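You operate a simulated robot arm through the tools that you are given. There is no shell and no other tool. Be economical: measure what you need, move in short steps, check, and stop when the job is done.

You run a simulated robot arm. Do the job below in one go: nothing can be reset, and whatever is moved stays where it is left.

TASK
Close the cups drawer. Put the large clear jug on the sample table top away on the lower middle shelf of the wash rack. Put the tray marked "fail" from the sample table top on the white plate there. Take the red suction cup with the largest size on its label from the raised back shelf and leave it on top of the film frame there. Take the blue scrub pad and leave it on the front ledge of the filler base. Count the vials on the pipe table top, then put as many of the brackets from the pipe table top on the valve table top. Take the green scrub pad and put it on the fittings bench top. Take the short white filter and put it on the pipe table top. Put the yellow card on the pipe table top away on the high shelf of the lid rack. Fetch the medium pipe clamp from the lower shelf of the pipe table and set it on the valve table top. Turn the pump speed dial to 1. Take the syrup lidded cup from the format table top and leave it on the top shelf of the liner rack. Do these in any order. Set down upright: large clear jug, red suction cup, bracket, short white filter, lidded cup.
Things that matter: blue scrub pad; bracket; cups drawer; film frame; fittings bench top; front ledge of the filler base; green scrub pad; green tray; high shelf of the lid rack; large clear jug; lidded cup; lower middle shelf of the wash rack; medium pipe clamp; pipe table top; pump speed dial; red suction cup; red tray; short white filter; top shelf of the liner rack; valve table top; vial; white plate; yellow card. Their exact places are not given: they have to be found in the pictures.

The check looks at the end state, three seconds after you hand in, the way a careful person would. Anything else that was tipped, shoved, dropped, spilled or broken makes it a failure. Lids that push on must go on centred and level and be pressed home; caps that screw on are set level and turned clockwise until they are tight.

THE ROBOT
A 7-joint arm with a two-finger parallel gripper on a trunk, on a base that drives. Base frame: it is fixed to the floor where the robot stands at the start and does not move with it; the origin is under the middle of the robot, x ahead of it, y to its left, z up. Readings come in mm, rad, newtons and seconds.
With the tool pointing down near the work surface it reaches from about 100 to 360 mm from the robot's upright axis, wherever it stands. Its first joint turns from -2.496 to 2.496 rad. Places, roughly: blue scrub pad (7x10x5 cm) [-3700, 600, 700]; bracket (5x5x7 cm) [-3700, 1100, 700]; cups drawer [900, 0, 800]; film frame (10x8x4 cm) [1500, 1200, 900]; fittings bench top [-3800, 6700, 900]; front ledge of the filler base (100x17 cm) [-920, -160, 660]; green scrub pad (7x10x5 cm) [-3600, 3600, 900]; green tray, red tray [1500, -1000, 1000]; high shelf of the lid rack [900, -5500, 1400]; large clear jug [1500, -250, 1000]; lidded cup [-750, 6250, 1000]; lower middle shelf of the wash rack [3200, -2300, 600]; medium pipe clamp (16x9x3 cm) [-3800, 2200, 200]; pipe table top [-3800, 1600, 700]; pump speed dial [-3200, -1700, 1400]; red suction cup [1500, 1000, 1000]; short white filter [-4000, 3500, 1000]; top shelf of the liner rack [1500, 2600, 1500]; valve table top [-3800, 3300, 900]; vial (4x4x8 cm) [-3700, 900, 800]; white plate [1500, -750, 1000]; yellow card [-3750, 2250, 750]. Payload 3 kg.
The tool frame sits at the grasp point between the pads (the TCP): z along the fingers, y along the line on which they close. The tips reach 30 mm beyond it. The gripper opens to 110 mm. The fingers are 20 mm wide and 10 mm thick; the gripper's body (48 by 112 mm) begins 55 mm behind the TCP.
Orientation is that of the tool frame in the base frame, as a unit quaternion [w, x, y, z]. With the fingers straight down and closing along the base's y, the tool's x points along the base's -x, its y along +y and its z along -z.

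THE INTERFACE
- The arm moves only by the tool servo_tool. Its argument "deltas" is text: rows parted by semicolons, each of 7 numbers parted by spaces: the shift along the tool's x, y, z in units of 200 mm (1.0 is 200 mm), then the turn, a rotation vector about the tool's x, y, z in units of 45 degrees (1.0 is 45 degrees), then the opening, from 0 (shut) to 1 (fully open). In form: dx dy dz wx wy wz claw; .... A call has 1 to 10 rows; each row is the pose to reach, as a shift and turn from the pose commanded when the call began, along the tool's axes at that moment. A call with a number of a shift or a turn outside -1 to 1 is refused whole. A row lasts 0.2 s, in which the tool goes at most 50 mm and 0.15 rad; a call with a longer step from one row to the next is refused whole, and so is a gripper value outside its range. Where a pose cannot be reached the arm comes as near as it can. A force on the tool above 40 N (or 10 N above the force at the start of the call, whichever is more), or a blocked arm, ends the call early, and 0.2 s more pass. The fingers move at their own pace (about 108 mm/s each) and stop on an object; they squeeze with about 33 N. The grip force told is the motor's: it shows also when the fingers shut on nothing. Time passes only in rows, and 0.2 s behind the last, so rows that repeat a pose let the fingers close. It gives the time, the measured TCP pose, the force on the tool (base axes), the opening and the grip force at its end, in the units of the frame above (readings bear some noise), with the torque about the TCP (base axes, N m) and any sound that the robot's microphone picked up.
- Cameras (640 x 400 px; columns grow to the right, rows downward): "scene" is now at [139.3, 18.7, 1669.7]; the picture's right is [0.37, -0.93, 0.00], its down [-0.87, -0.34, -0.36] and it looks along [0.34, 0.13, -0.93] (base axes); focal length 214 px, centre (320, 200). "wrist" rides on the gripper at [72, 17, -103] in the tool frame; the picture's right is [-0.23, 0.97, 0.00], its down [-0.76, -0.18, -0.62] and it looks along [-0.61, -0.14, 0.78] (tool axes); focal length 222 px, centre (320, 200).
- grab_frame(camera): a new picture of that camera. No time passes.
- raise_lower(by): slides the trunk up (or, below 0, down) by that many mm; the arm and the scene camera ride with it, the base frame stays. It gives what a move gives, with no picture.
- drive_base(legs): drives the robot by 1 to 6 legs, each [ahead, left, turn to the left] in mm, mm and rad, along the robot's own axes; the way and the turn of a leg run together, so that a leg with both is an arc; at most 1500 mm and 3.142 rad a leg. The arm and the cameras ride along, it lands a little off, and it stops where it bumps. It gives what a move gives.
- turn_head(pan, tilt): turns the head with the scene camera to pan (to the left, within 1.501 rad either way) and tilt (down, from -0.506 to 1.204), counted from straight ahead of the robot. It gives what a move gives.
- pixel_to_xyz(camera, pixels): for up to 12 pixels [column, row] of the newest picture of that camera ("zoom" is the newest enlarged one), the place [x, y, z] in the base frame of the surface seen there, good to about 3 mm, but the place of the scene camera against the robot may be out by one fixed shift of up to 18 mm in any direction. No time passes.
- inspect(camera, box): a new picture of the part [left, top, right, bottom] of that camera's present view, enlarged. No time passes.
- finish_job(): hands the job in; it is judged then, once.

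Go step by step. Measure first, check grasps and placings, and put right what went wrong. The budget is 378 turns and 330 pictures, counting those below and the enlarged ones. Unless the task says otherwise, let go and move clear before handing in, and close with one line.

The tools are called by a JSON object that holds its "method" and its "body". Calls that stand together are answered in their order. servo_tool: Moves the arm, as the interface text tells. Its arguments: {"type":"object","properties":{"deltas":{"type":"string"}},"required":["deltas"]} The other tools are called the same way: raise_lower (by) slides the trunk up or down; drive_base (legs) drives the base; turn_head (pan, tilt) turns the head that bears the scene camera; grab_frame (camera) takes a picture; pixel_to_xyz (camera, pixels) gives the place of the surface under pixels of a picture; inspect (camera, box) takes an enlarged picture of a part of a camera's view; finish_job () hands the job in.

At the start:

```text
clock: 0.0
tcp_pos: [497.9, 81.8, 990.9]
ee_rot: [0.0, -0.001, 1.0, 0.001]
contact_force: [0.0, -0.3, 0.2]
torque: [0.0, 0.01, -0.01]
grip_width: 109.9
grasp_force: 0.0
trunk travel left (down, up): [-808.0, 82.0]
robot x, y, heading: [0.4, -3.2, -0.004]
head pan, tilt: [0.377, 1.201]
```

scene: 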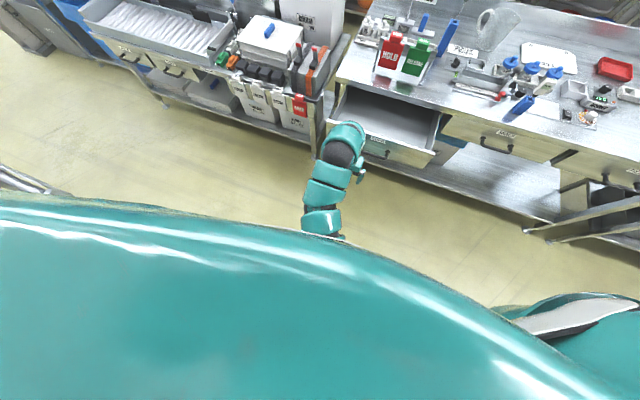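
wrist: 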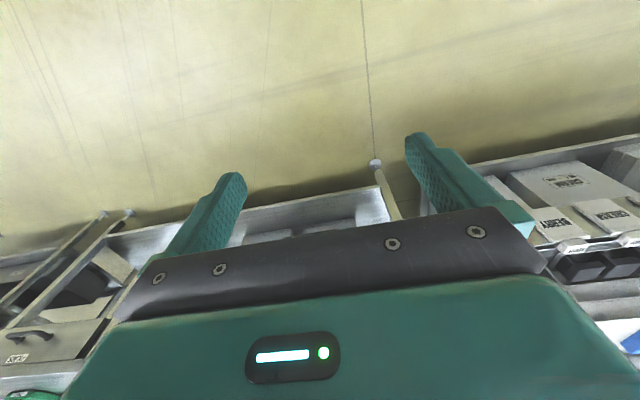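

The scene picture shows an open drawer around (395,125) ahead of me. I'll look with the head straight ahead and less tilt.

{"method": "turn_head", "body": {"pan": 0.0, "tilt": 0.7}}

{"method": "grab_frame", "body": {"camera": "scene"}}

```text
clock: 0.9
tcp_pos: [496.9, 80.5, 992.2]
ee_rot: [0.0, 0.0, 1.0, 0.0]
contact_force: [0.6, 0.5, 0.5]
torque: [-0.01, -0.02, -0.01]
grip_width: 109.9
grasp_force: 0.1
trunk travel left (down, up): [-808.0, 82.0]
robot x, y, heading: [3.3, -0.7, -0.004]
head pan, tilt: [0.0, 0.7]
```

```text
327 pictures are left
```

scene: 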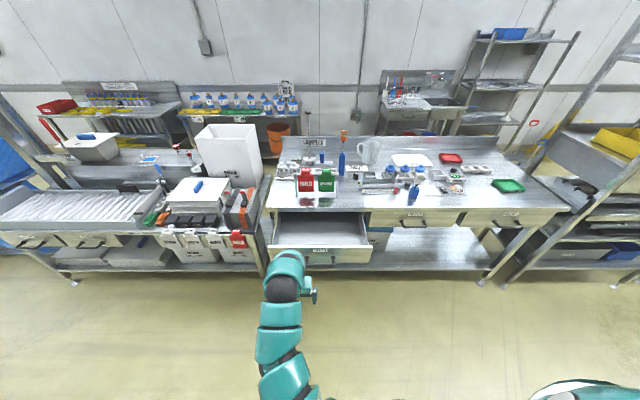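

The drawer front is at (320,255), the jug near (370,150), plate at (410,160), and trays at (450,158) and (508,186). I'll measure and zoom.

{"method": "inspect", "body": {"camera": "scene", "box": [260, 120, 580, 280]}}

{"method": "pixel_to_xyz", "body": {"camera": "scene", "pixels": [[320, 250], [272, 252], [370, 252], [268, 208], [365, 212], [372, 150], [410, 160], [450, 158], [508, 186], [440, 205], [420, 220], [320, 257]]}}

```text
2.00 times, centred on (420, 200) of scene
```

zoom: 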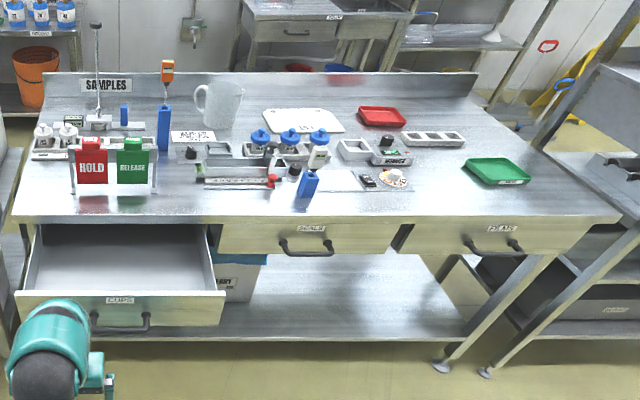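

```text
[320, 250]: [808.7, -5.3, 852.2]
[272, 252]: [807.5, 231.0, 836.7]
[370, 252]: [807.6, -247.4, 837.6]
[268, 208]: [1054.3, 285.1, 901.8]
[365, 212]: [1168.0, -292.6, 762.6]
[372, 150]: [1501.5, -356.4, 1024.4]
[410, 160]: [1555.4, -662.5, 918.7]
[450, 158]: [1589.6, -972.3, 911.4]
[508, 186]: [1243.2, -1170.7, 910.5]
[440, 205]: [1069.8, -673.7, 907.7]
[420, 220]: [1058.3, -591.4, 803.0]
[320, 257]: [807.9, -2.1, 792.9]
```

The drawer face is at x≈808 with the table edge at x≈1050, z≈905. I'll read the tray labels and look straight down to see how the base is shaped.

{"method": "inspect", "body": {"camera": "scene", "box": [430, 145, 540, 200]}}

{"method": "inspect", "body": {"camera": "scene", "box": [350, 130, 430, 180]}}

{"method": "turn_head", "body": {"pan": 0.0, "tilt": 1.2}}

{"method": "grab_frame", "body": {"camera": "scene"}}

```text
5.82 times, centred on (485, 172) of scene
```

zoom: 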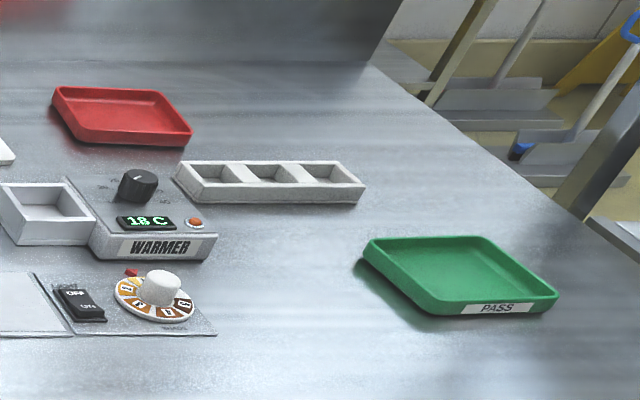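

```text
8.00 times, centred on (390, 155) of scene
```

zoom: 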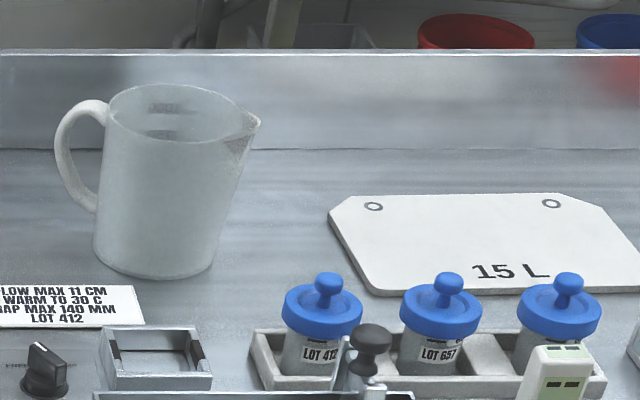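

```text
clock: 1.9
tcp_pos: [497.5, 80.5, 991.9]
ee_rot: [-0.001, 0.0, 1.0, 0.001]
contact_force: [-0.1, 1.1, 0.4]
torque: [-0.01, 0.0, 0.05]
grip_width: 110.0
grasp_force: 0.0
trunk travel left (down, up): [-808.0, 82.0]
robot x, y, heading: [-0.4, -0.0, -0.002]
head pan, tilt: [0.0, 1.201]
```

```text
323 pictures are left
```

scene: 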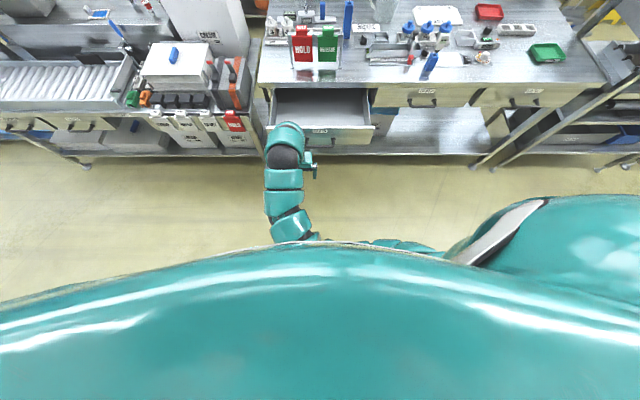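

The green tray is marked PASS, so the red one is "fail". For the drawer I'll shut the gripper, lower the trunk so the tips hit the top of the drawer front, and check where the HOLD board stands.

{"method": "pixel_to_xyz", "body": {"camera": "scene", "pixels": [[303, 52], [330, 52], [290, 40], [345, 68], [300, 70], [272, 130], [320, 128], [372, 128], [320, 135], [350, 95], [263, 83], [370, 82]]}}

{"method": "raise_lower", "body": {"by": -130}}

{"method": "servo_tool", "body": {"deltas": "0 -0.1 0 0 0 0 0; 0 -0.3 0 0 0 0 0; 0 -0.5 0 0 0 0 0"}}

```text
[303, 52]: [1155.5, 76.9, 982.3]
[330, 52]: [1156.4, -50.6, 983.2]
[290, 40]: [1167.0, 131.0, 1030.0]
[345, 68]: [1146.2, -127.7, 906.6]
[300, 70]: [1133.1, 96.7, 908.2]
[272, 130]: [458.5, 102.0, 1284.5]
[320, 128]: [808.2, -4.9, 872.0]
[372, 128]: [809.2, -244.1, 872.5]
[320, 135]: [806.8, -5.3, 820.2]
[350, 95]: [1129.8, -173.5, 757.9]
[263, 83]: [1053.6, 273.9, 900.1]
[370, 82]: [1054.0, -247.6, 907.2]
```

```text
clock: 3.4
tcp_pos: [496.8, 80.7, 861.8]
ee_rot: [0.0, 0.001, 1.0, 0.001]
contact_force: [0.5, 0.0, 0.0]
torque: [0.01, -0.03, -0.01]
grip_width: 110.1
grasp_force: 0.0
trunk travel left (down, up): [-678.0, 212.0]
robot x, y, heading: [-1.0, 2.4, 0.002]
head pan, tilt: [0.0, 1.201]
```

```text
clock: 4.2
tcp_pos: [499.1, -19.6, 863.4]
ee_rot: [0.0, 0.0, 1.0, 0.0]
contact_force: [-0.3, -0.3, -0.5]
torque: [0.0, 0.0, -0.04]
grip_width: 0.0
grasp_force: 32.9
trunk travel left (down, up): [-678.0, 212.0]
robot x, y, heading: [5.5, -2.5, 0.0]
head pan, tilt: [0.0, 1.201]
```

Tips are now at z≈833 with the gripper shut. Drive forward 275 so the tips are just short of the drawer face, then push.

{"method": "drive_base", "body": {"legs": [[270, 0, 0]]}}

{"method": "servo_tool", "body": {"deltas": "-0.2 0 0 0 0 0 0; -0.4 0 0 0 0 0 0; -0.6 0 0 0 0 0 0; -0.8 0 0 0 0 0 0; -1 0 0 0 0 0 0"}}

{"method": "grab_frame", "body": {"camera": "scene"}}

```text
clock: 6.2
tcp_pos: [771.9, -18.4, 862.3]
ee_rot: [-0.001, -0.001, 1.0, 0.0]
contact_force: [0.1, 0.0, -0.4]
torque: [-0.01, -0.01, 0.01]
grip_width: 0.0
grasp_force: 32.9
trunk travel left (down, up): [-678.0, 212.0]
robot x, y, heading: [267.5, 0.7, 0.001]
head pan, tilt: [0.0, 1.201]
```

```text
clock: 7.4
tcp_pos: [972.2, -20.5, 862.9]
ee_rot: [-0.002, -0.001, 1.0, -0.001]
contact_force: [0.1, 0.3, -0.7]
torque: [-0.03, 0.04, 0.0]
grip_width: 0.0
grasp_force: 34.0
trunk travel left (down, up): [-678.0, 212.0]
robot x, y, heading: [269.8, 3.2, 0.003]
head pan, tilt: [0.0, 1.201]
```

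```text
322 pictures are left
```

scene: 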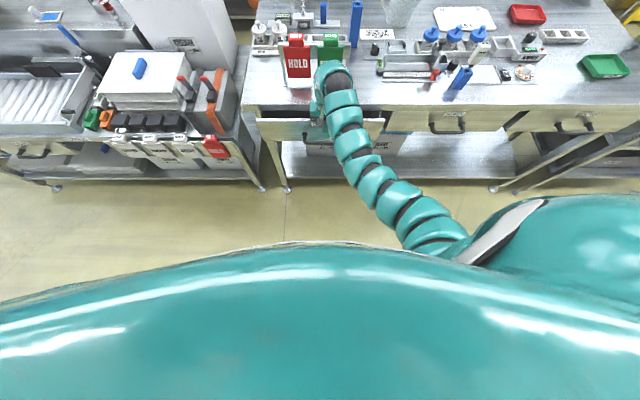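

The drawer followed the push, and reach is at least 700. I'll push the remaining ~75 mm.

{"method": "servo_tool", "body": {"deltas": "-0.15 0 0 0 0 0 0; -0.25 0 0 0 0 0 0; -0.3 0 0 0 0 0 0; -0.35 0 0 0 0 0 0; -0.39 0 0 0 0 0 0; -0.42 0 0 0 0 0 0"}}

{"method": "grab_frame", "body": {"camera": "scene"}}

```text
clock: 8.5
tcp_pos: [1034.5, -15.4, 861.3]
ee_rot: [-0.01, -0.002, 1.0, -0.001]
contact_force: [-20.2, 2.3, 9.1]
torque: [-0.16, -0.87, -0.14]
grip_width: 0.0
grasp_force: 32.8
trunk travel left (down, up): [-678.0, 212.0]
robot x, y, heading: [270.9, -0.5, -0.002]
head pan, tilt: [0.0, 1.201]
stopped in row 5: the force on the tool passed its limit at 50 N (the readings are from after the stop); the commanded pose is now the measured one
```

```text
321 pictures are left
```

scene: 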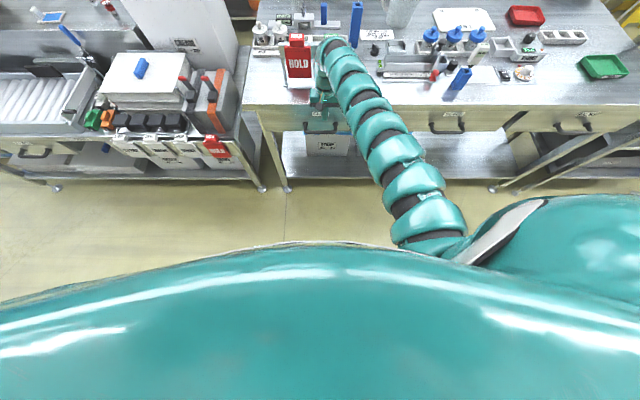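

It stopped on force at x=1034, with the drawer front flush. Back off and look.

{"method": "servo_tool", "body": {"deltas": "0.2 0 0 0 0 0 0; 0.4 0 0 0 0 0 0; 0.6 0 0 0 0 0 0; 0.8 0 0 0 0 0 0; 1 0 0 0 0 0 0.5"}}

{"method": "raise_lower", "body": {"by": 212}}

{"method": "turn_head", "body": {"pan": 0.0, "tilt": 0.8}}

{"method": "grab_frame", "body": {"camera": "scene"}}

```text
clock: 9.7
tcp_pos: [848.6, -18.4, 859.0]
ee_rot: [-0.006, 0.0, 1.0, 0.0]
contact_force: [0.6, 0.2, 0.1]
torque: [0.01, 0.04, 0.0]
grip_width: 54.8
grasp_force: 0.0
out of reach, approached as far as the arm can: row 5
trunk travel left (down, up): [-678.0, 212.0]
robot x, y, heading: [272.3, -1.7, 0.005]
head pan, tilt: [0.0, 1.201]
```

```text
clock: 11.9
tcp_pos: [849.6, -18.5, 1070.6]
ee_rot: [-0.006, -0.002, 1.0, -0.002]
contact_force: [-0.3, 0.2, -0.4]
torque: [0.01, -0.02, 0.01]
grip_width: 55.1
grasp_force: 0.1
trunk travel left (down, up): [-890.0, 0.0]
robot x, y, heading: [265.1, 0.2, 0.004]
head pan, tilt: [0.0, 1.201]
```

```text
clock: 12.8
tcp_pos: [849.1, -17.3, 1071.1]
ee_rot: [-0.006, -0.001, 1.0, -0.001]
contact_force: [0.0, -0.2, 0.2]
torque: [0.0, -0.01, 0.02]
grip_width: 54.9
grasp_force: 0.1
trunk travel left (down, up): [-890.0, 0.0]
robot x, y, heading: [271.5, 1.2, -0.005]
head pan, tilt: [0.0, 0.799]
```

```text
320 pictures are left
```

scene: 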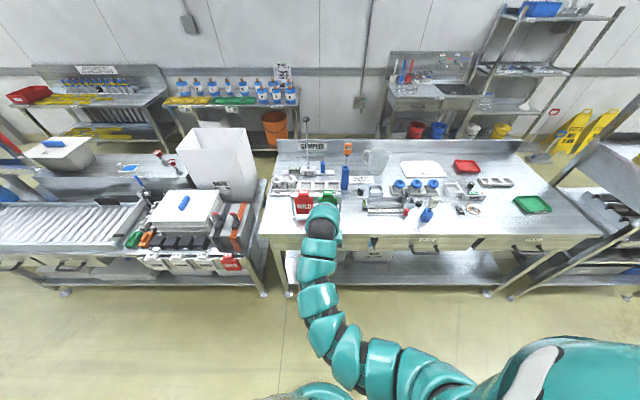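

The drawer looks shut. Now I'll measure the jug, plate, trays and the wash rack shelf behind.

{"method": "inspect", "body": {"camera": "scene", "box": [340, 130, 500, 220]}}

{"method": "pixel_to_xyz", "body": {"camera": "scene", "pixels": [[375, 152], [375, 165], [366, 155], [390, 155], [377, 172], [404, 165], [442, 164], [402, 174], [447, 176], [455, 163], [478, 172], [530, 105]]}}

{"method": "inspect", "body": {"camera": "scene", "box": [370, 0, 640, 160]}}

```text
4.00 times, centred on (420, 175) of scene
```

zoom: 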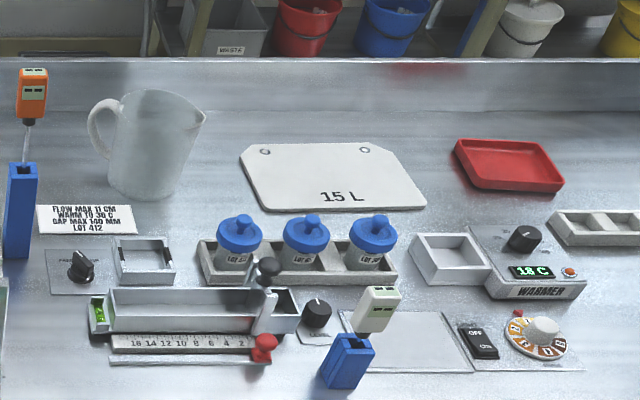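

```text
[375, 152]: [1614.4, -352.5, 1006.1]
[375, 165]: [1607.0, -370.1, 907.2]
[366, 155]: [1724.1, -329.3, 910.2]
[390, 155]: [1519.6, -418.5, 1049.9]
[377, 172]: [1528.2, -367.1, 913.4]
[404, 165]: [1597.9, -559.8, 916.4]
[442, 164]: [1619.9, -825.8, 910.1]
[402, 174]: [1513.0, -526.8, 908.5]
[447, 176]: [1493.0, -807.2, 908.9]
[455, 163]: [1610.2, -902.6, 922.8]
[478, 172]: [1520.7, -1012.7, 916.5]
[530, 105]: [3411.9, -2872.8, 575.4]
```

```text
2.37 times, centred on (505, 80) of scene
```

zoom: 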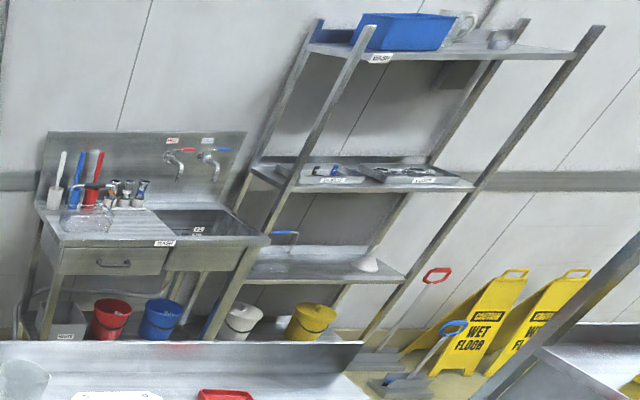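

The jug (≈140 mm wide, handle to the left) is at about (1560,-365). I'll drive closer and look at it with both cameras before choosing the grasp.

{"method": "drive_base", "body": {"legs": [[350, 0, 0]]}}

{"method": "grab_frame", "body": {"camera": "scene"}}

{"method": "grab_frame", "body": {"camera": "wrist"}}

```text
clock: 14.8
tcp_pos: [1138.5, -19.9, 1070.4]
ee_rot: [-0.019, 0.001, 1.0, -0.001]
contact_force: [-0.4, -0.3, 0.7]
torque: [-0.01, 0.01, 0.03]
grip_width: 54.9
grasp_force: 0.1
trunk travel left (down, up): [-890.0, 0.0]
robot x, y, heading: [565.5, 2.1, 0.001]
head pan, tilt: [0.0, 0.799]
stopped in leg 1: the force on the tool passed its limit at 102 N (the readings are from after the stop); the commanded pose is now the measured one
```

```text
317 pictures are left
```

scene: 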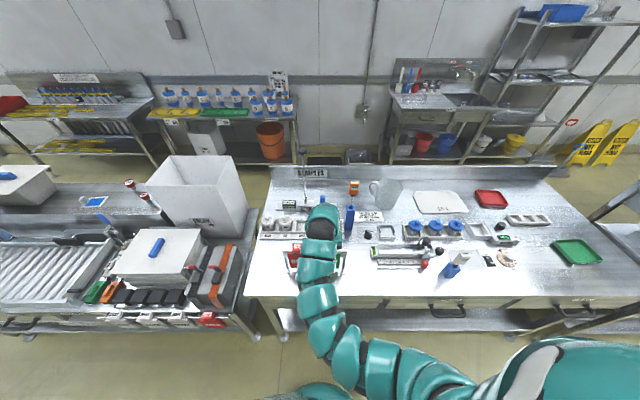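

```text
316 pictures are left
```

wrist: 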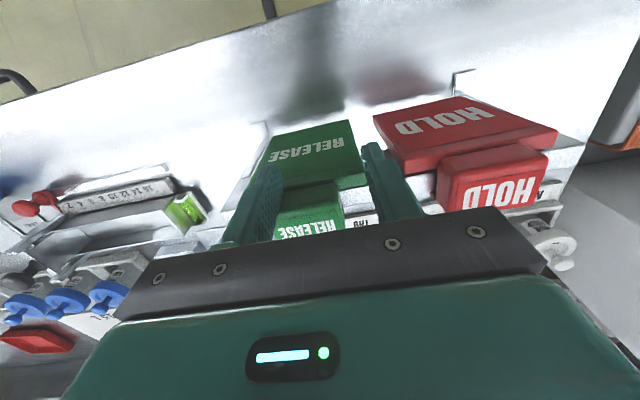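

The fingers bumped the RELEASE board, so I'm backing off and checking whether it moved.

{"method": "drive_base", "body": {"legs": [[-120, 0, 0]]}}

{"method": "grab_frame", "body": {"camera": "wrist"}}

{"method": "grab_frame", "body": {"camera": "scene"}}

{"method": "inspect", "body": {"camera": "scene", "box": [250, 160, 390, 260]}}

```text
clock: 16.0
tcp_pos: [1018.8, -19.6, 1070.0]
ee_rot: [-0.018, 0.0, 1.0, -0.002]
contact_force: [-0.5, 0.5, 0.6]
torque: [-0.01, -0.04, 0.0]
grip_width: 55.1
grasp_force: 0.1
trunk travel left (down, up): [-890.0, 0.0]
robot x, y, heading: [446.7, -0.6, -0.006]
head pan, tilt: [0.0, 0.799]
```

```text
315 pictures are left
```

wrist: 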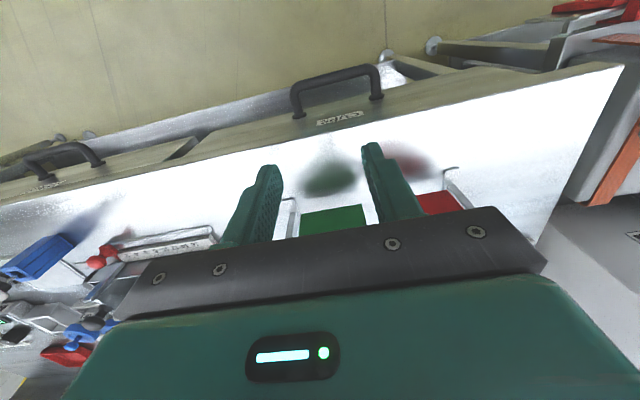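

```text
314 pictures are left
```

scene: 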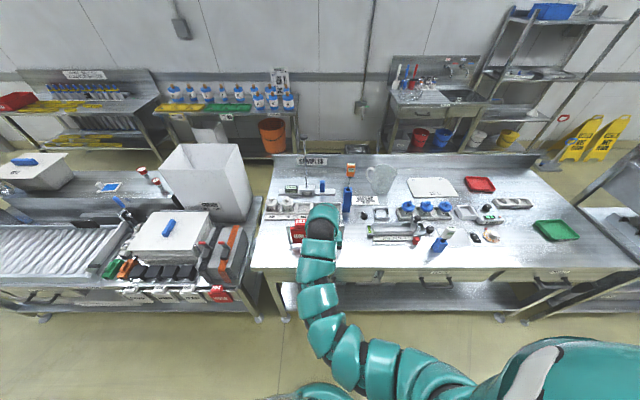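

```text
4.00 times, centred on (320, 210) of scene
```

zoom: 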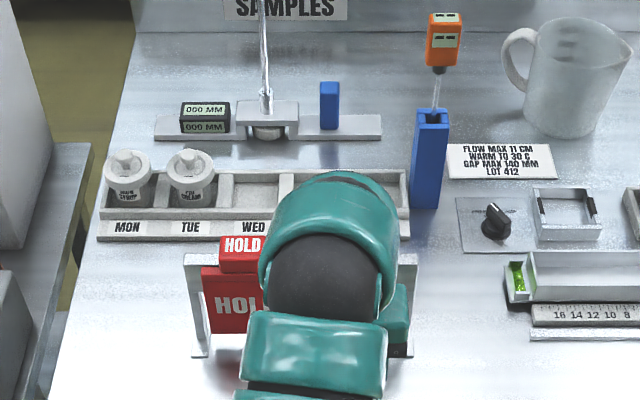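

I'll raise the tool 150 mm and move right so the boards come into view.

{"method": "servo_tool", "body": {"deltas": "0 0 -0.25 0 0 0 0.5; 0 0 -0.5 0 0 0 0.5; 0 0 -0.75 0 0 0 0.5; 0 0 -1 0 0 0 0.5"}}

{"method": "drive_base", "body": {"legs": [[0, -330, 0]]}}

{"method": "inspect", "body": {"camera": "scene", "box": [210, 140, 370, 260]}}

{"method": "grab_frame", "body": {"camera": "scene"}}

```text
clock: 17.0
tcp_pos: [1018.3, -19.1, 1070.7]
ee_rot: [-0.018, 0.001, 1.0, -0.001]
contact_force: [0.3, 0.5, -0.4]
torque: [0.0, -0.01, 0.02]
grip_width: 55.1
grasp_force: 0.1
out of reach, approached as far as the arm can: row 1, 2, 3, 4
trunk travel left (down, up): [-890.0, 0.0]
robot x, y, heading: [446.3, 2.5, 0.003]
head pan, tilt: [0.0, 0.799]
```

```text
clock: 19.2
tcp_pos: [1019.5, -349.0, 1069.7]
ee_rot: [-0.018, 0.0, 1.0, -0.001]
contact_force: [-0.7, -0.1, -0.7]
torque: [-0.01, 0.05, -0.02]
grip_width: 55.2
grasp_force: 0.1
trunk travel left (down, up): [-890.0, 0.0]
robot x, y, heading: [452.1, -332.3, -0.0]
head pan, tilt: [0.0, 0.799]
```

```text
3.33 times, centred on (290, 200) of scene
```

zoom: 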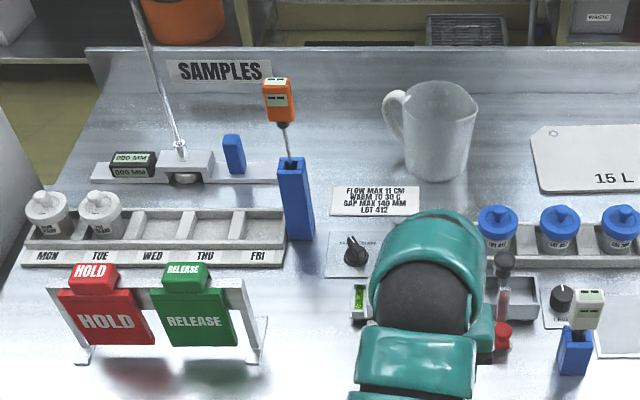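

```text
311 pictures are left
```

scene: 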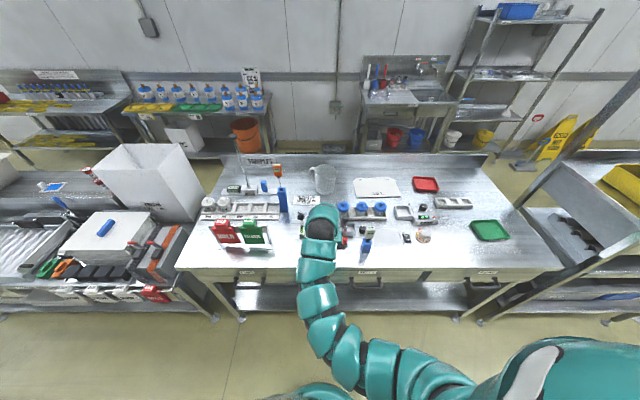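

The boards stand upright; I'll verify their position and measure the jug with this better view.

{"method": "pixel_to_xyz", "body": {"camera": "scene", "pixels": [[228, 228], [254, 228], [240, 244], [231, 249], [312, 172], [325, 170], [335, 172], [325, 185], [326, 192], [309, 168], [311, 178], [320, 168]]}}

{"method": "inspect", "body": {"camera": "scene", "box": [300, 155, 350, 205]}}

```text
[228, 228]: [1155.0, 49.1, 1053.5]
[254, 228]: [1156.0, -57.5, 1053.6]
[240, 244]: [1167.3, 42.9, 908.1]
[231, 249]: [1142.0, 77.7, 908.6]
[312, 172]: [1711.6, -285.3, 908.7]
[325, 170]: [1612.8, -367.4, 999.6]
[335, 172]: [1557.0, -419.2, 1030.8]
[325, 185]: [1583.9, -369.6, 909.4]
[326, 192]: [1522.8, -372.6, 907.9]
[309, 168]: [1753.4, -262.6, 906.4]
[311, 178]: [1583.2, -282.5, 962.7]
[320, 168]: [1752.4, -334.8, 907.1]
```

```text
8.00 times, centred on (325, 180) of scene
```

zoom: 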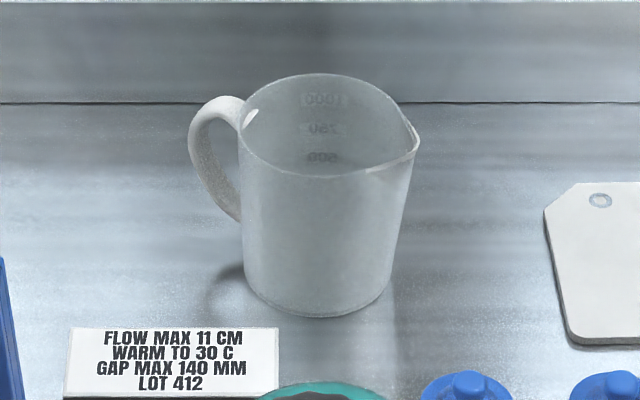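

The boards seem unmoved. The jug centre is ≈(1577,-370), body ≈110 mm across and about 135 mm tall. I plan a rim grasp with the tool pitched 45° forward; first I'll test that pitch.

{"method": "servo_tool", "body": {"deltas": "0 0 0 0 -0.17 0 0.5; 0 0 0 0 -0.34 0 0.5; 0 0 0 0 -0.51 0 0.5; 0 0 0 0 -0.68 0 0.5; 0 0 0 0 -0.85 0 0.5; 0 0 0 0 -1 0 0.5; 0 0 0 0 -1 0 0.5"}}

{"method": "grab_frame", "body": {"camera": "wrist"}}

{"method": "grab_frame", "body": {"camera": "scene"}}

```text
clock: 20.8
tcp_pos: [1019.2, -349.2, 1070.1]
ee_rot: [0.366, 0.0, 0.93, -0.001]
contact_force: [-0.4, 0.2, 0.4]
torque: [-0.03, 0.01, -0.01]
grip_width: 55.1
grasp_force: 0.1
trunk travel left (down, up): [-890.0, 0.0]
robot x, y, heading: [445.9, -329.5, -0.002]
head pan, tilt: [0.0, 0.799]
```

```text
309 pictures are left
```

wrist: 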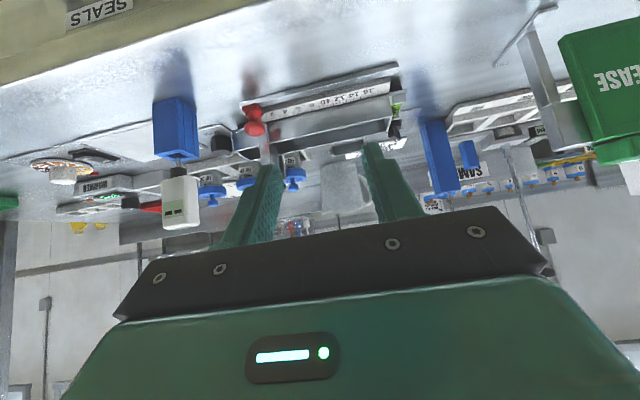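

```text
308 pictures are left
```

scene: 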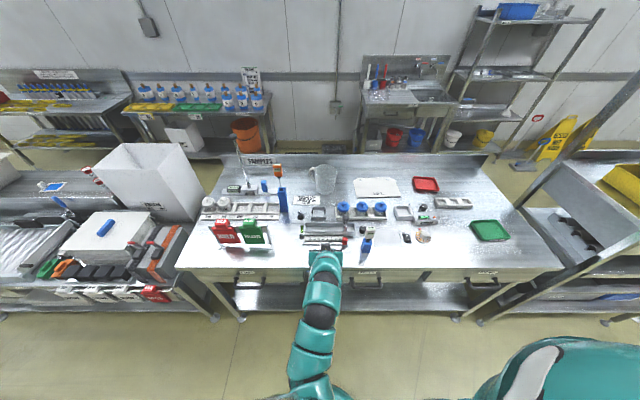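

The pitch works. I'll try rolling the wrist 180° so the wrist camera ends above the gripper.

{"method": "servo_tool", "body": {"deltas": "0 0 0 0 0 0.17 0.5; 0 0 0 0 0 0.34 0.5; 0 0 0 0 0 0.51 0.5; 0 0 0 0 0 0.68 0.5; 0 0 0 0 0 0.85 0.5; 0 0 0 0 0 1 0.5"}}

{"method": "servo_tool", "body": {"deltas": "0 0 0 0 0 0.17 0.5; 0 0 0 0 0 0.34 0.5; 0 0 0 0 0 0.51 0.5; 0 0 0 0 0 0.68 0.5; 0 0 0 0 0 0.85 0.5; 0 0 0 0 0 1 0.5"}}

{"method": "servo_tool", "body": {"deltas": "0 0 0 0 0 0.17 0.5; 0 0 0 0 0 0.34 0.5; 0 0 0 0 0 0.51 0.5; 0 0 0 0 0 0.68 0.5; 0 0 0 0 0 0.85 0.5; 0 0 0 0 0 1 0.5"}}

{"method": "servo_tool", "body": {"deltas": "0 0 0 0 0 0.17 0.5; 0 0 0 0 0 0.34 0.5; 0 0 0 0 0 0.51 0.5; 0 0 0 0 0 0.68 0.5; 0 0 0 0 0 0.85 0.5; 0 0 0 0 0 1 0.5"}}

{"method": "grab_frame", "body": {"camera": "wrist"}}

```text
clock: 22.2
tcp_pos: [1019.1, -349.5, 1070.1]
ee_rot: [0.338, 0.357, 0.86, 0.138]
contact_force: [0.0, 0.8, 0.1]
torque: [-0.01, -0.02, 0.0]
grip_width: 55.2
grasp_force: 0.1
trunk travel left (down, up): [-890.0, 0.0]
robot x, y, heading: [445.8, -331.1, 0.001]
head pan, tilt: [0.0, 0.799]
```

```text
clock: 23.6
tcp_pos: [1018.5, -349.2, 1071.3]
ee_rot: [0.259, 0.658, 0.658, 0.258]
contact_force: [0.1, -0.2, -0.4]
torque: [-0.01, 0.03, -0.01]
grip_width: 54.9
grasp_force: 0.0
trunk travel left (down, up): [-890.0, 0.0]
robot x, y, heading: [446.5, -334.3, 0.001]
head pan, tilt: [0.0, 0.799]
```

```text
clock: 25.0
tcp_pos: [1018.7, -349.7, 1069.1]
ee_rot: [0.14, 0.86, 0.356, 0.337]
contact_force: [0.0, 0.7, -0.7]
torque: [0.0, -0.03, -0.02]
grip_width: 55.0
grasp_force: 0.0
trunk travel left (down, up): [-890.0, 0.0]
robot x, y, heading: [444.9, -331.0, -0.003]
head pan, tilt: [0.0, 0.799]
```

```text
clock: 26.4
tcp_pos: [1017.3, -350.2, 1071.0]
ee_rot: [0.001, 0.931, -0.001, 0.365]
contact_force: [-0.5, 0.3, 0.0]
torque: [0.0, 0.03, -0.01]
grip_width: 54.9
grasp_force: 0.0
trunk travel left (down, up): [-890.0, 0.0]
robot x, y, heading: [443.7, -329.1, 0.001]
head pan, tilt: [0.0, 0.799]
```

```text
307 pictures are left
```

wrist: 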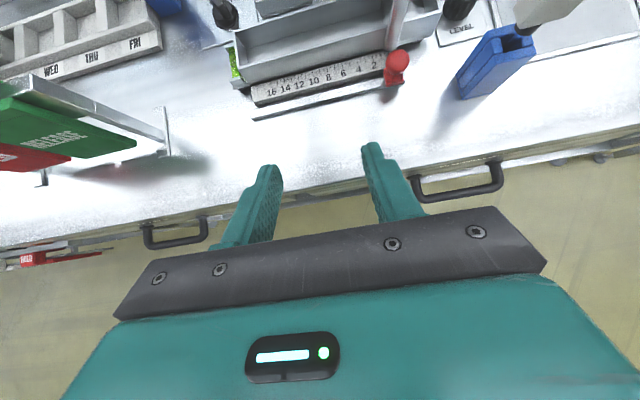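

The wrist camera is now on top and reachable. Before driving in, I'll measure the tall objects on the table: the orange thermometer and blue "LEVEL" holder.

{"method": "pixel_to_xyz", "body": {"camera": "scene", "pixels": [[277, 165], [277, 172], [282, 190], [371, 231], [367, 240], [366, 252], [348, 205], [240, 140], [241, 150], [347, 228], [346, 240]]}}

```text
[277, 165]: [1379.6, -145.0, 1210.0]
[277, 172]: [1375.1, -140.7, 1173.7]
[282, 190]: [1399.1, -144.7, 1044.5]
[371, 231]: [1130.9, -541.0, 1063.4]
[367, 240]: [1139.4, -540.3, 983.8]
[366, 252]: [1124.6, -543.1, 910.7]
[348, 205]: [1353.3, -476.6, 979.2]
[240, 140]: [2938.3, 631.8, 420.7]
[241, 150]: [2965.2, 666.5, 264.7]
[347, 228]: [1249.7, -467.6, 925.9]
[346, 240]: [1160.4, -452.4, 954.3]
```

Clearances: thermometer at (1380,-145) up to z 1210 and level tool at (1130,-540) up to 1070. I'll drive straight ahead between them, then yaw the tool 45° left and look at the jug.

{"method": "drive_base", "body": {"legs": [[276, 0, 0]]}}

{"method": "servo_tool", "body": {"deltas": "0 0 -0.05 0.12 0 -0.128 0.7; 0 0 -0.05 0.23 0 -0.25 0.7; 0 0 -0.05 0.345 0 -0.372 0.7; 0 0 -0.05 0.46 0 -0.495 0.7; 0 0 -0.05 0.57 0 -0.615 0.7; 0 0 -0.05 0.68 0 -0.733 0.7"}}

{"method": "grab_frame", "body": {"camera": "wrist"}}

{"method": "grab_frame", "body": {"camera": "scene"}}

```text
clock: 28.4
tcp_pos: [1294.4, -349.3, 1070.3]
ee_rot: [0.001, 0.931, 0.0, 0.365]
contact_force: [0.3, -0.3, -0.5]
torque: [0.02, 0.03, -0.02]
grip_width: 54.6
grasp_force: 0.0
trunk travel left (down, up): [-890.0, 0.0]
robot x, y, heading: [724.8, -329.4, -0.0]
head pan, tilt: [0.0, 0.799]
```

```text
clock: 29.8
tcp_pos: [1288.4, -349.5, 1078.5]
ee_rot: [-0.138, 0.86, 0.357, 0.338]
contact_force: [-0.1, 0.7, -0.7]
torque: [0.02, 0.01, -0.01]
grip_width: 76.8
grasp_force: 0.1
trunk travel left (down, up): [-890.0, 0.0]
robot x, y, heading: [718.6, -329.2, 0.003]
head pan, tilt: [0.0, 0.799]
```

```text
306 pictures are left
```

wrist: 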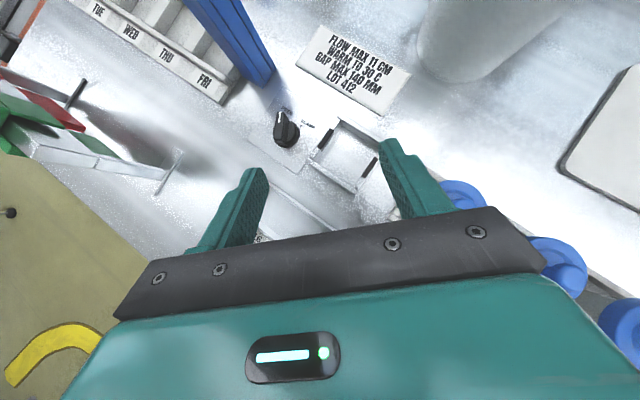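

```text
305 pictures are left
```

scene: 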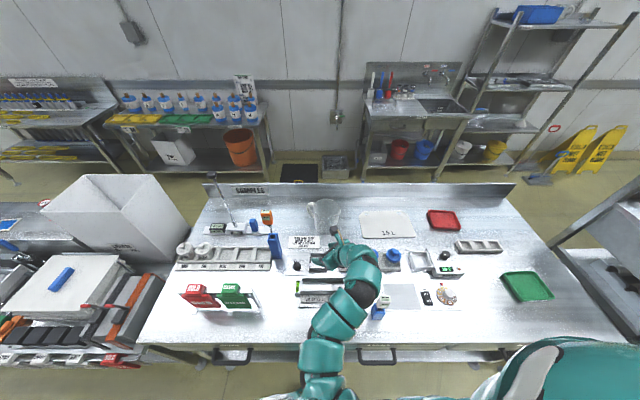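

Reachable so far. I'll read the jug's base edge and the card with the wrist camera.

{"method": "pixel_to_xyz", "body": {"camera": "wrist", "pixels": [[418, 60], [440, 76], [465, 82], [495, 70], [445, 60], [470, 40], [440, 30], [300, 60], [385, 112], [410, 80], [420, 20], [500, 20]]}}

{"method": "pixel_to_xyz", "body": {"camera": "scene", "pixels": [[290, 237], [319, 237], [288, 247], [320, 247]]}}

{"method": "inspect", "body": {"camera": "wrist", "box": [280, 0, 560, 130]}}

{"method": "inspect", "body": {"camera": "scene", "box": [260, 190, 380, 280]}}

```text
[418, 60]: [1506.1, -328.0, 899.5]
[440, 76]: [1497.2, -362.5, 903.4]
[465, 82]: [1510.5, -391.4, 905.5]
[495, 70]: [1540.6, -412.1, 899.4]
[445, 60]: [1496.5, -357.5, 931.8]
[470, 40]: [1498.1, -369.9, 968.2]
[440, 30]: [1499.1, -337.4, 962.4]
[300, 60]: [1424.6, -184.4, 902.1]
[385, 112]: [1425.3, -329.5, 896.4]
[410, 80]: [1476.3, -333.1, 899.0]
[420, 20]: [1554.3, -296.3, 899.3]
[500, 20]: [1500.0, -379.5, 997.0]
```

```text
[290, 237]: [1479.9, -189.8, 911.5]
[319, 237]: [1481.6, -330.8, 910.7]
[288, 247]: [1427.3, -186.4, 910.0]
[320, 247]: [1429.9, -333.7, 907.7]
```

```text
2.29 times, centred on (420, 65) of wrist
```

zoom: 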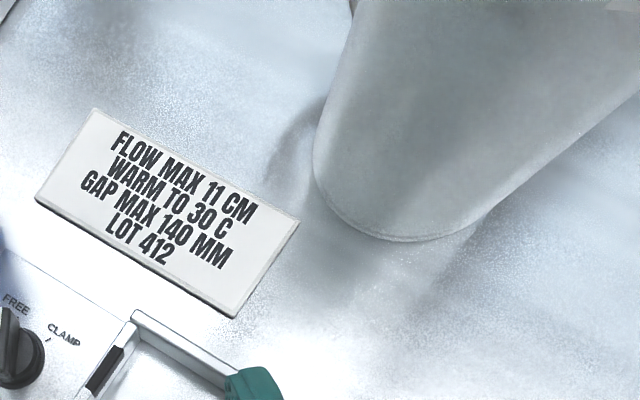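

```text
4.44 times, centred on (320, 235) of scene
```

zoom: 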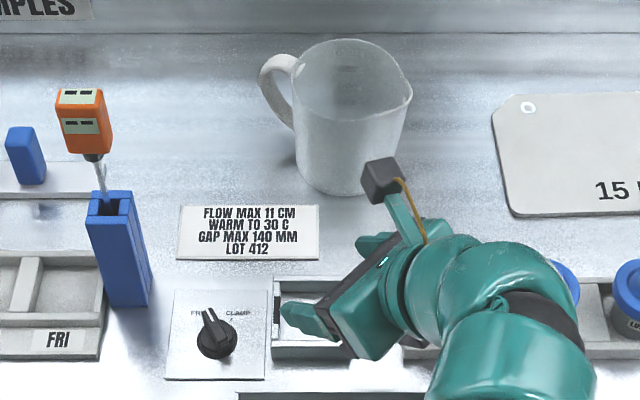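

The wrist says the table is at z≈900 and scene is biased about (+3,-3,+10). The jug's near wall is at x≈1497, so I'll raise the tool 60 mm to see the rim.

{"method": "servo_tool", "body": {"deltas": "0.1 0 -0.11 0 0 0 0.7; 0.2 0 -0.22 0 0 0 0.7; 0.27 0 -0.3 0 0 0 0.7"}}

{"method": "grab_frame", "body": {"camera": "wrist"}}

```text
clock: 30.6
tcp_pos: [1300.3, -347.5, 1125.0]
ee_rot: [-0.138, 0.861, 0.356, 0.336]
contact_force: [-0.3, -0.2, -0.1]
torque: [0.0, -0.01, 0.02]
grip_width: 77.0
grasp_force: 0.0
out of reach, approached as far as the arm can: row 1, 2, 3
trunk travel left (down, up): [-890.0, 0.0]
robot x, y, heading: [722.4, -330.5, -0.001]
head pan, tilt: [0.0, 0.799]
```

```text
302 pictures are left
```

wrist: 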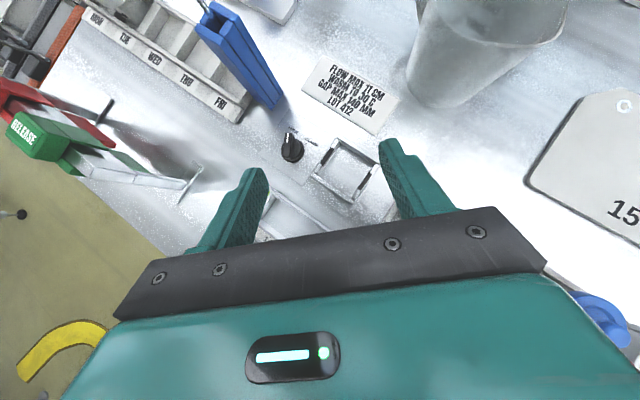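

The rim is now partly visible near (500,40). Measuring it.

{"method": "inspect", "body": {"camera": "wrist", "box": [390, 0, 590, 125]}}

{"method": "pixel_to_xyz", "body": {"camera": "wrist", "pixels": [[430, 10], [450, 25], [480, 38], [510, 45], [540, 45], [560, 30], [565, 15], [420, 70], [440, 100], [417, 5], [500, 60], [500, 20]]}}

```text
3.20 times, centred on (490, 62) of wrist
```

zoom: 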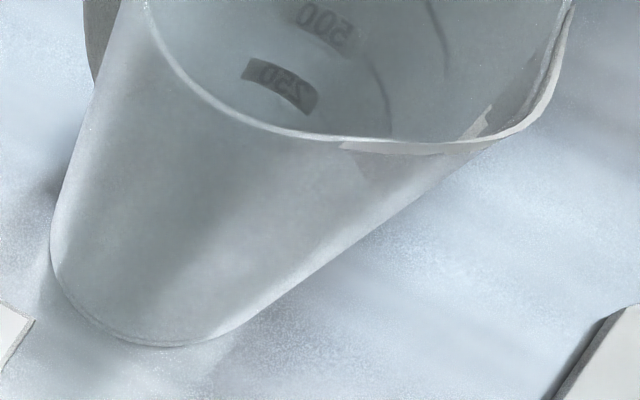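

```text
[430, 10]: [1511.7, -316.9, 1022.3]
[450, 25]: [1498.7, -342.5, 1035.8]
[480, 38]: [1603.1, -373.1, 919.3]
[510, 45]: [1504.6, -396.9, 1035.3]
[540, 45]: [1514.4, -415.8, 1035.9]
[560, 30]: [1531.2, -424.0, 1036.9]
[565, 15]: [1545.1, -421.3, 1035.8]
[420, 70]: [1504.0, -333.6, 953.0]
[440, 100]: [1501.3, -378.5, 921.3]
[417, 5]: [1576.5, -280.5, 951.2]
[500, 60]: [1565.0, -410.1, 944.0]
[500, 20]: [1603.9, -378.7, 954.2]
```

The rim is at z≈1037, circle centre ≈(1555,-361), R≈60, handle toward +y/far. I'll move to a pre-grasp 80 mm short of the near-left rim point.

{"method": "servo_tool", "body": {"deltas": "0.057 0.13 0.098 0 0 0 0.5; 0.114 0.26 0.195 0 0 0 0.5; 0.17 0.39 0.293 0 0 0 0.5; 0.227 0.52 0.39 0 0 0 0.5; 0.284 0.654 0.488 0 0 0 0.5; 0.284 0.654 0.488 0 0 0 0.5"}}

{"method": "grab_frame", "body": {"camera": "wrist"}}

```text
clock: 31.9
tcp_pos: [1468.5, -363.0, 1092.1]
ee_rot: [-0.138, 0.861, 0.356, 0.337]
contact_force: [-0.1, -0.2, -0.2]
torque: [0.0, -0.02, -0.03]
grip_width: 54.9
grasp_force: 0.0
trunk travel left (down, up): [-890.0, 0.0]
robot x, y, heading: [724.2, -327.6, -0.005]
head pan, tilt: [0.0, 0.799]
```

```text
300 pictures are left
```

wrist: 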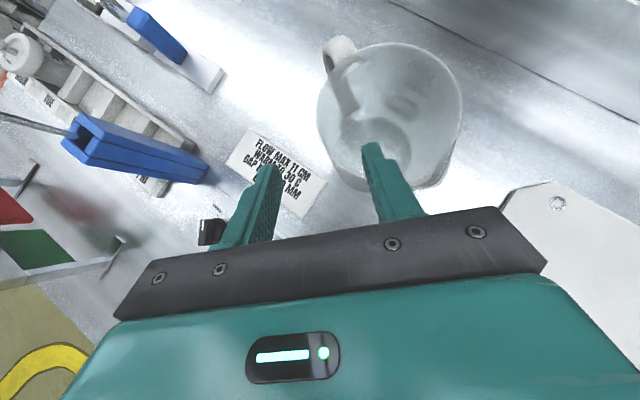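

Positioned exactly; the rim is well visible. Measuring rim points around (318,110), (390,44), (460,110).

{"method": "pixel_to_xyz", "body": {"camera": "wrist", "pixels": [[318, 105], [319, 125], [325, 145], [333, 160], [330, 82], [385, 44], [420, 47], [445, 65], [460, 95], [318, 112], [345, 45], [334, 165]]}}

{"method": "inspect", "body": {"camera": "wrist", "box": [240, 20, 480, 220]}}

```text
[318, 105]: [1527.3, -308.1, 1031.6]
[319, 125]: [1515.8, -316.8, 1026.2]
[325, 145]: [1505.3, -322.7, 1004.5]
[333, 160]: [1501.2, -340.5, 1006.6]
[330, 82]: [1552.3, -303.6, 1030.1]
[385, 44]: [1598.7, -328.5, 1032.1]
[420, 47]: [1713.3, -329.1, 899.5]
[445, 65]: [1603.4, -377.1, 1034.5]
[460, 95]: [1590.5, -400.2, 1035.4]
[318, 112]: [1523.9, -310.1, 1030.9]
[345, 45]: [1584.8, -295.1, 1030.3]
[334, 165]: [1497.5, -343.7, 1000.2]
```

```text
2.00 times, centred on (360, 120) of wrist
```

zoom: 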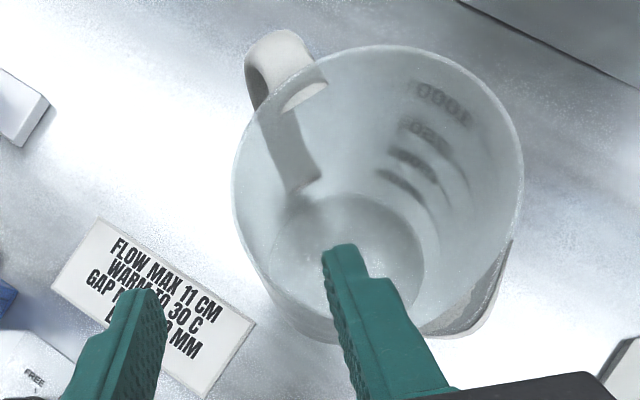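

The rim circle is centred (1551,-360) with R≈56. I'll advance 84 mm along the fingers, then close on the wall.

{"method": "servo_tool", "body": {"deltas": "0 0 0.15 0 0 0 0.5; 0 0 0.3 0 0 0 0.5; 0 0 0.42 0 0 0 0.5; 0 0 0.42 0 0 0 0; 0 0 0.42 0 0 0 0; 0 0 0.42 0 0 0 0"}}

{"method": "grab_frame", "body": {"camera": "wrist"}}

```text
clock: 33.4
tcp_pos: [1509.9, -323.8, 1031.4]
ee_rot: [-0.138, 0.86, 0.356, 0.338]
contact_force: [-0.5, 0.2, 3.5]
torque: [-0.28, -0.18, -0.02]
grip_width: 7.9
grasp_force: 33.4
trunk travel left (down, up): [-890.0, 0.0]
robot x, y, heading: [727.6, -329.7, -0.002]
head pan, tilt: [0.0, 0.799]
```

```text
298 pictures are left
```

wrist: 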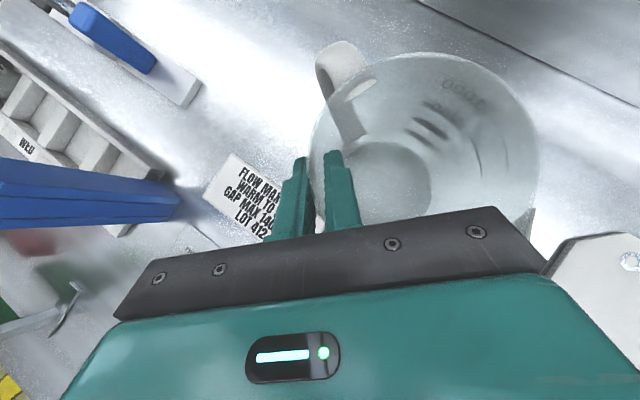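

Gripped the wall (7.9 mm). Lift straight up 75 mm.

{"method": "servo_tool", "body": {"deltas": "0.03 0 -0.033 0 0 0 0; 0.085 0 -0.09 0 0 0 0; 0.17 0 -0.183 0 0 0 0; 0.255 0 -0.275 0 0 0 0; 0.255 0 -0.275 0 0 0 0"}}

{"method": "grab_frame", "body": {"camera": "scene"}}

```text
clock: 34.5
tcp_pos: [1510.6, -323.7, 1103.9]
ee_rot: [-0.139, 0.861, 0.356, 0.337]
contact_force: [-0.4, -0.3, 0.1]
torque: [-0.07, -0.03, 0.0]
grip_width: 7.6
grasp_force: 32.8
trunk travel left (down, up): [-890.0, 0.0]
robot x, y, heading: [723.4, -328.1, 0.004]
head pan, tilt: [0.0, 0.799]
```

```text
297 pictures are left
```

scene: 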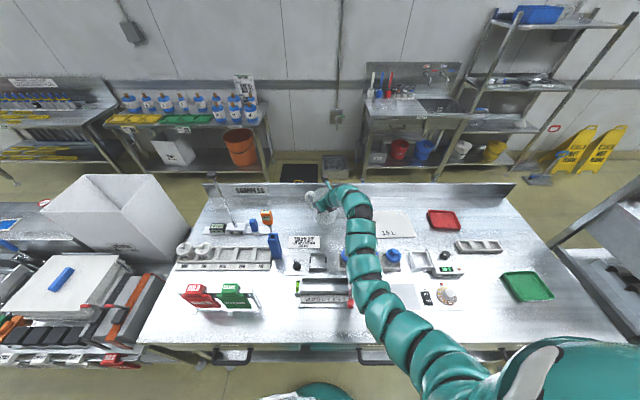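

The jug is lifted. Back away from the table and look toward the right for a way to the wash rack.

{"method": "drive_base", "body": {"legs": [[-600, 0, 0]]}}

{"method": "grab_frame", "body": {"camera": "wrist"}}

{"method": "turn_head", "body": {"pan": -0.7, "tilt": 0.45}}

{"method": "grab_frame", "body": {"camera": "scene"}}

```text
clock: 37.9
tcp_pos: [915.3, -329.1, 1104.5]
ee_rot: [-0.137, 0.861, 0.353, 0.339]
contact_force: [-0.7, 0.4, -0.5]
torque: [0.04, 0.11, 0.01]
grip_width: 6.8
grasp_force: 33.0
trunk travel left (down, up): [-890.0, 0.0]
robot x, y, heading: [124.7, -330.2, -0.012]
head pan, tilt: [0.0, 0.799]
```

```text
296 pictures are left
```

wrist: 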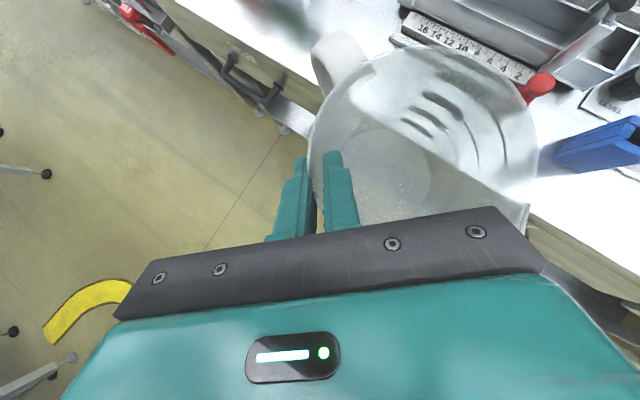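

```text
clock: 39.0
tcp_pos: [915.7, -327.7, 1104.5]
ee_rot: [-0.137, 0.862, 0.352, 0.337]
contact_force: [-0.1, -1.0, -1.9]
torque: [0.04, 0.05, -0.04]
grip_width: 6.7
grasp_force: 32.9
trunk travel left (down, up): [-890.0, 0.0]
robot x, y, heading: [125.9, -327.5, -0.01]
head pan, tilt: [-0.7, 0.45]
```

```text
295 pictures are left
```

scene: 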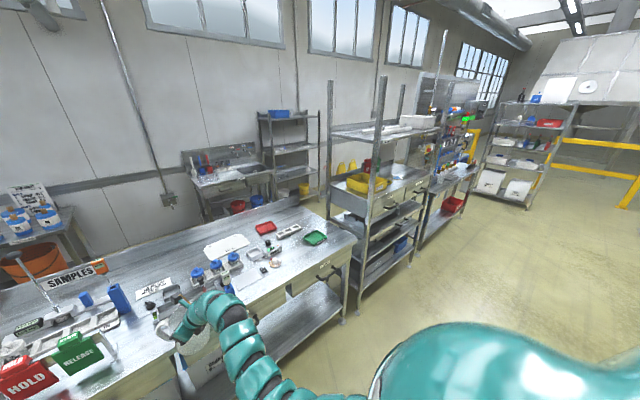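

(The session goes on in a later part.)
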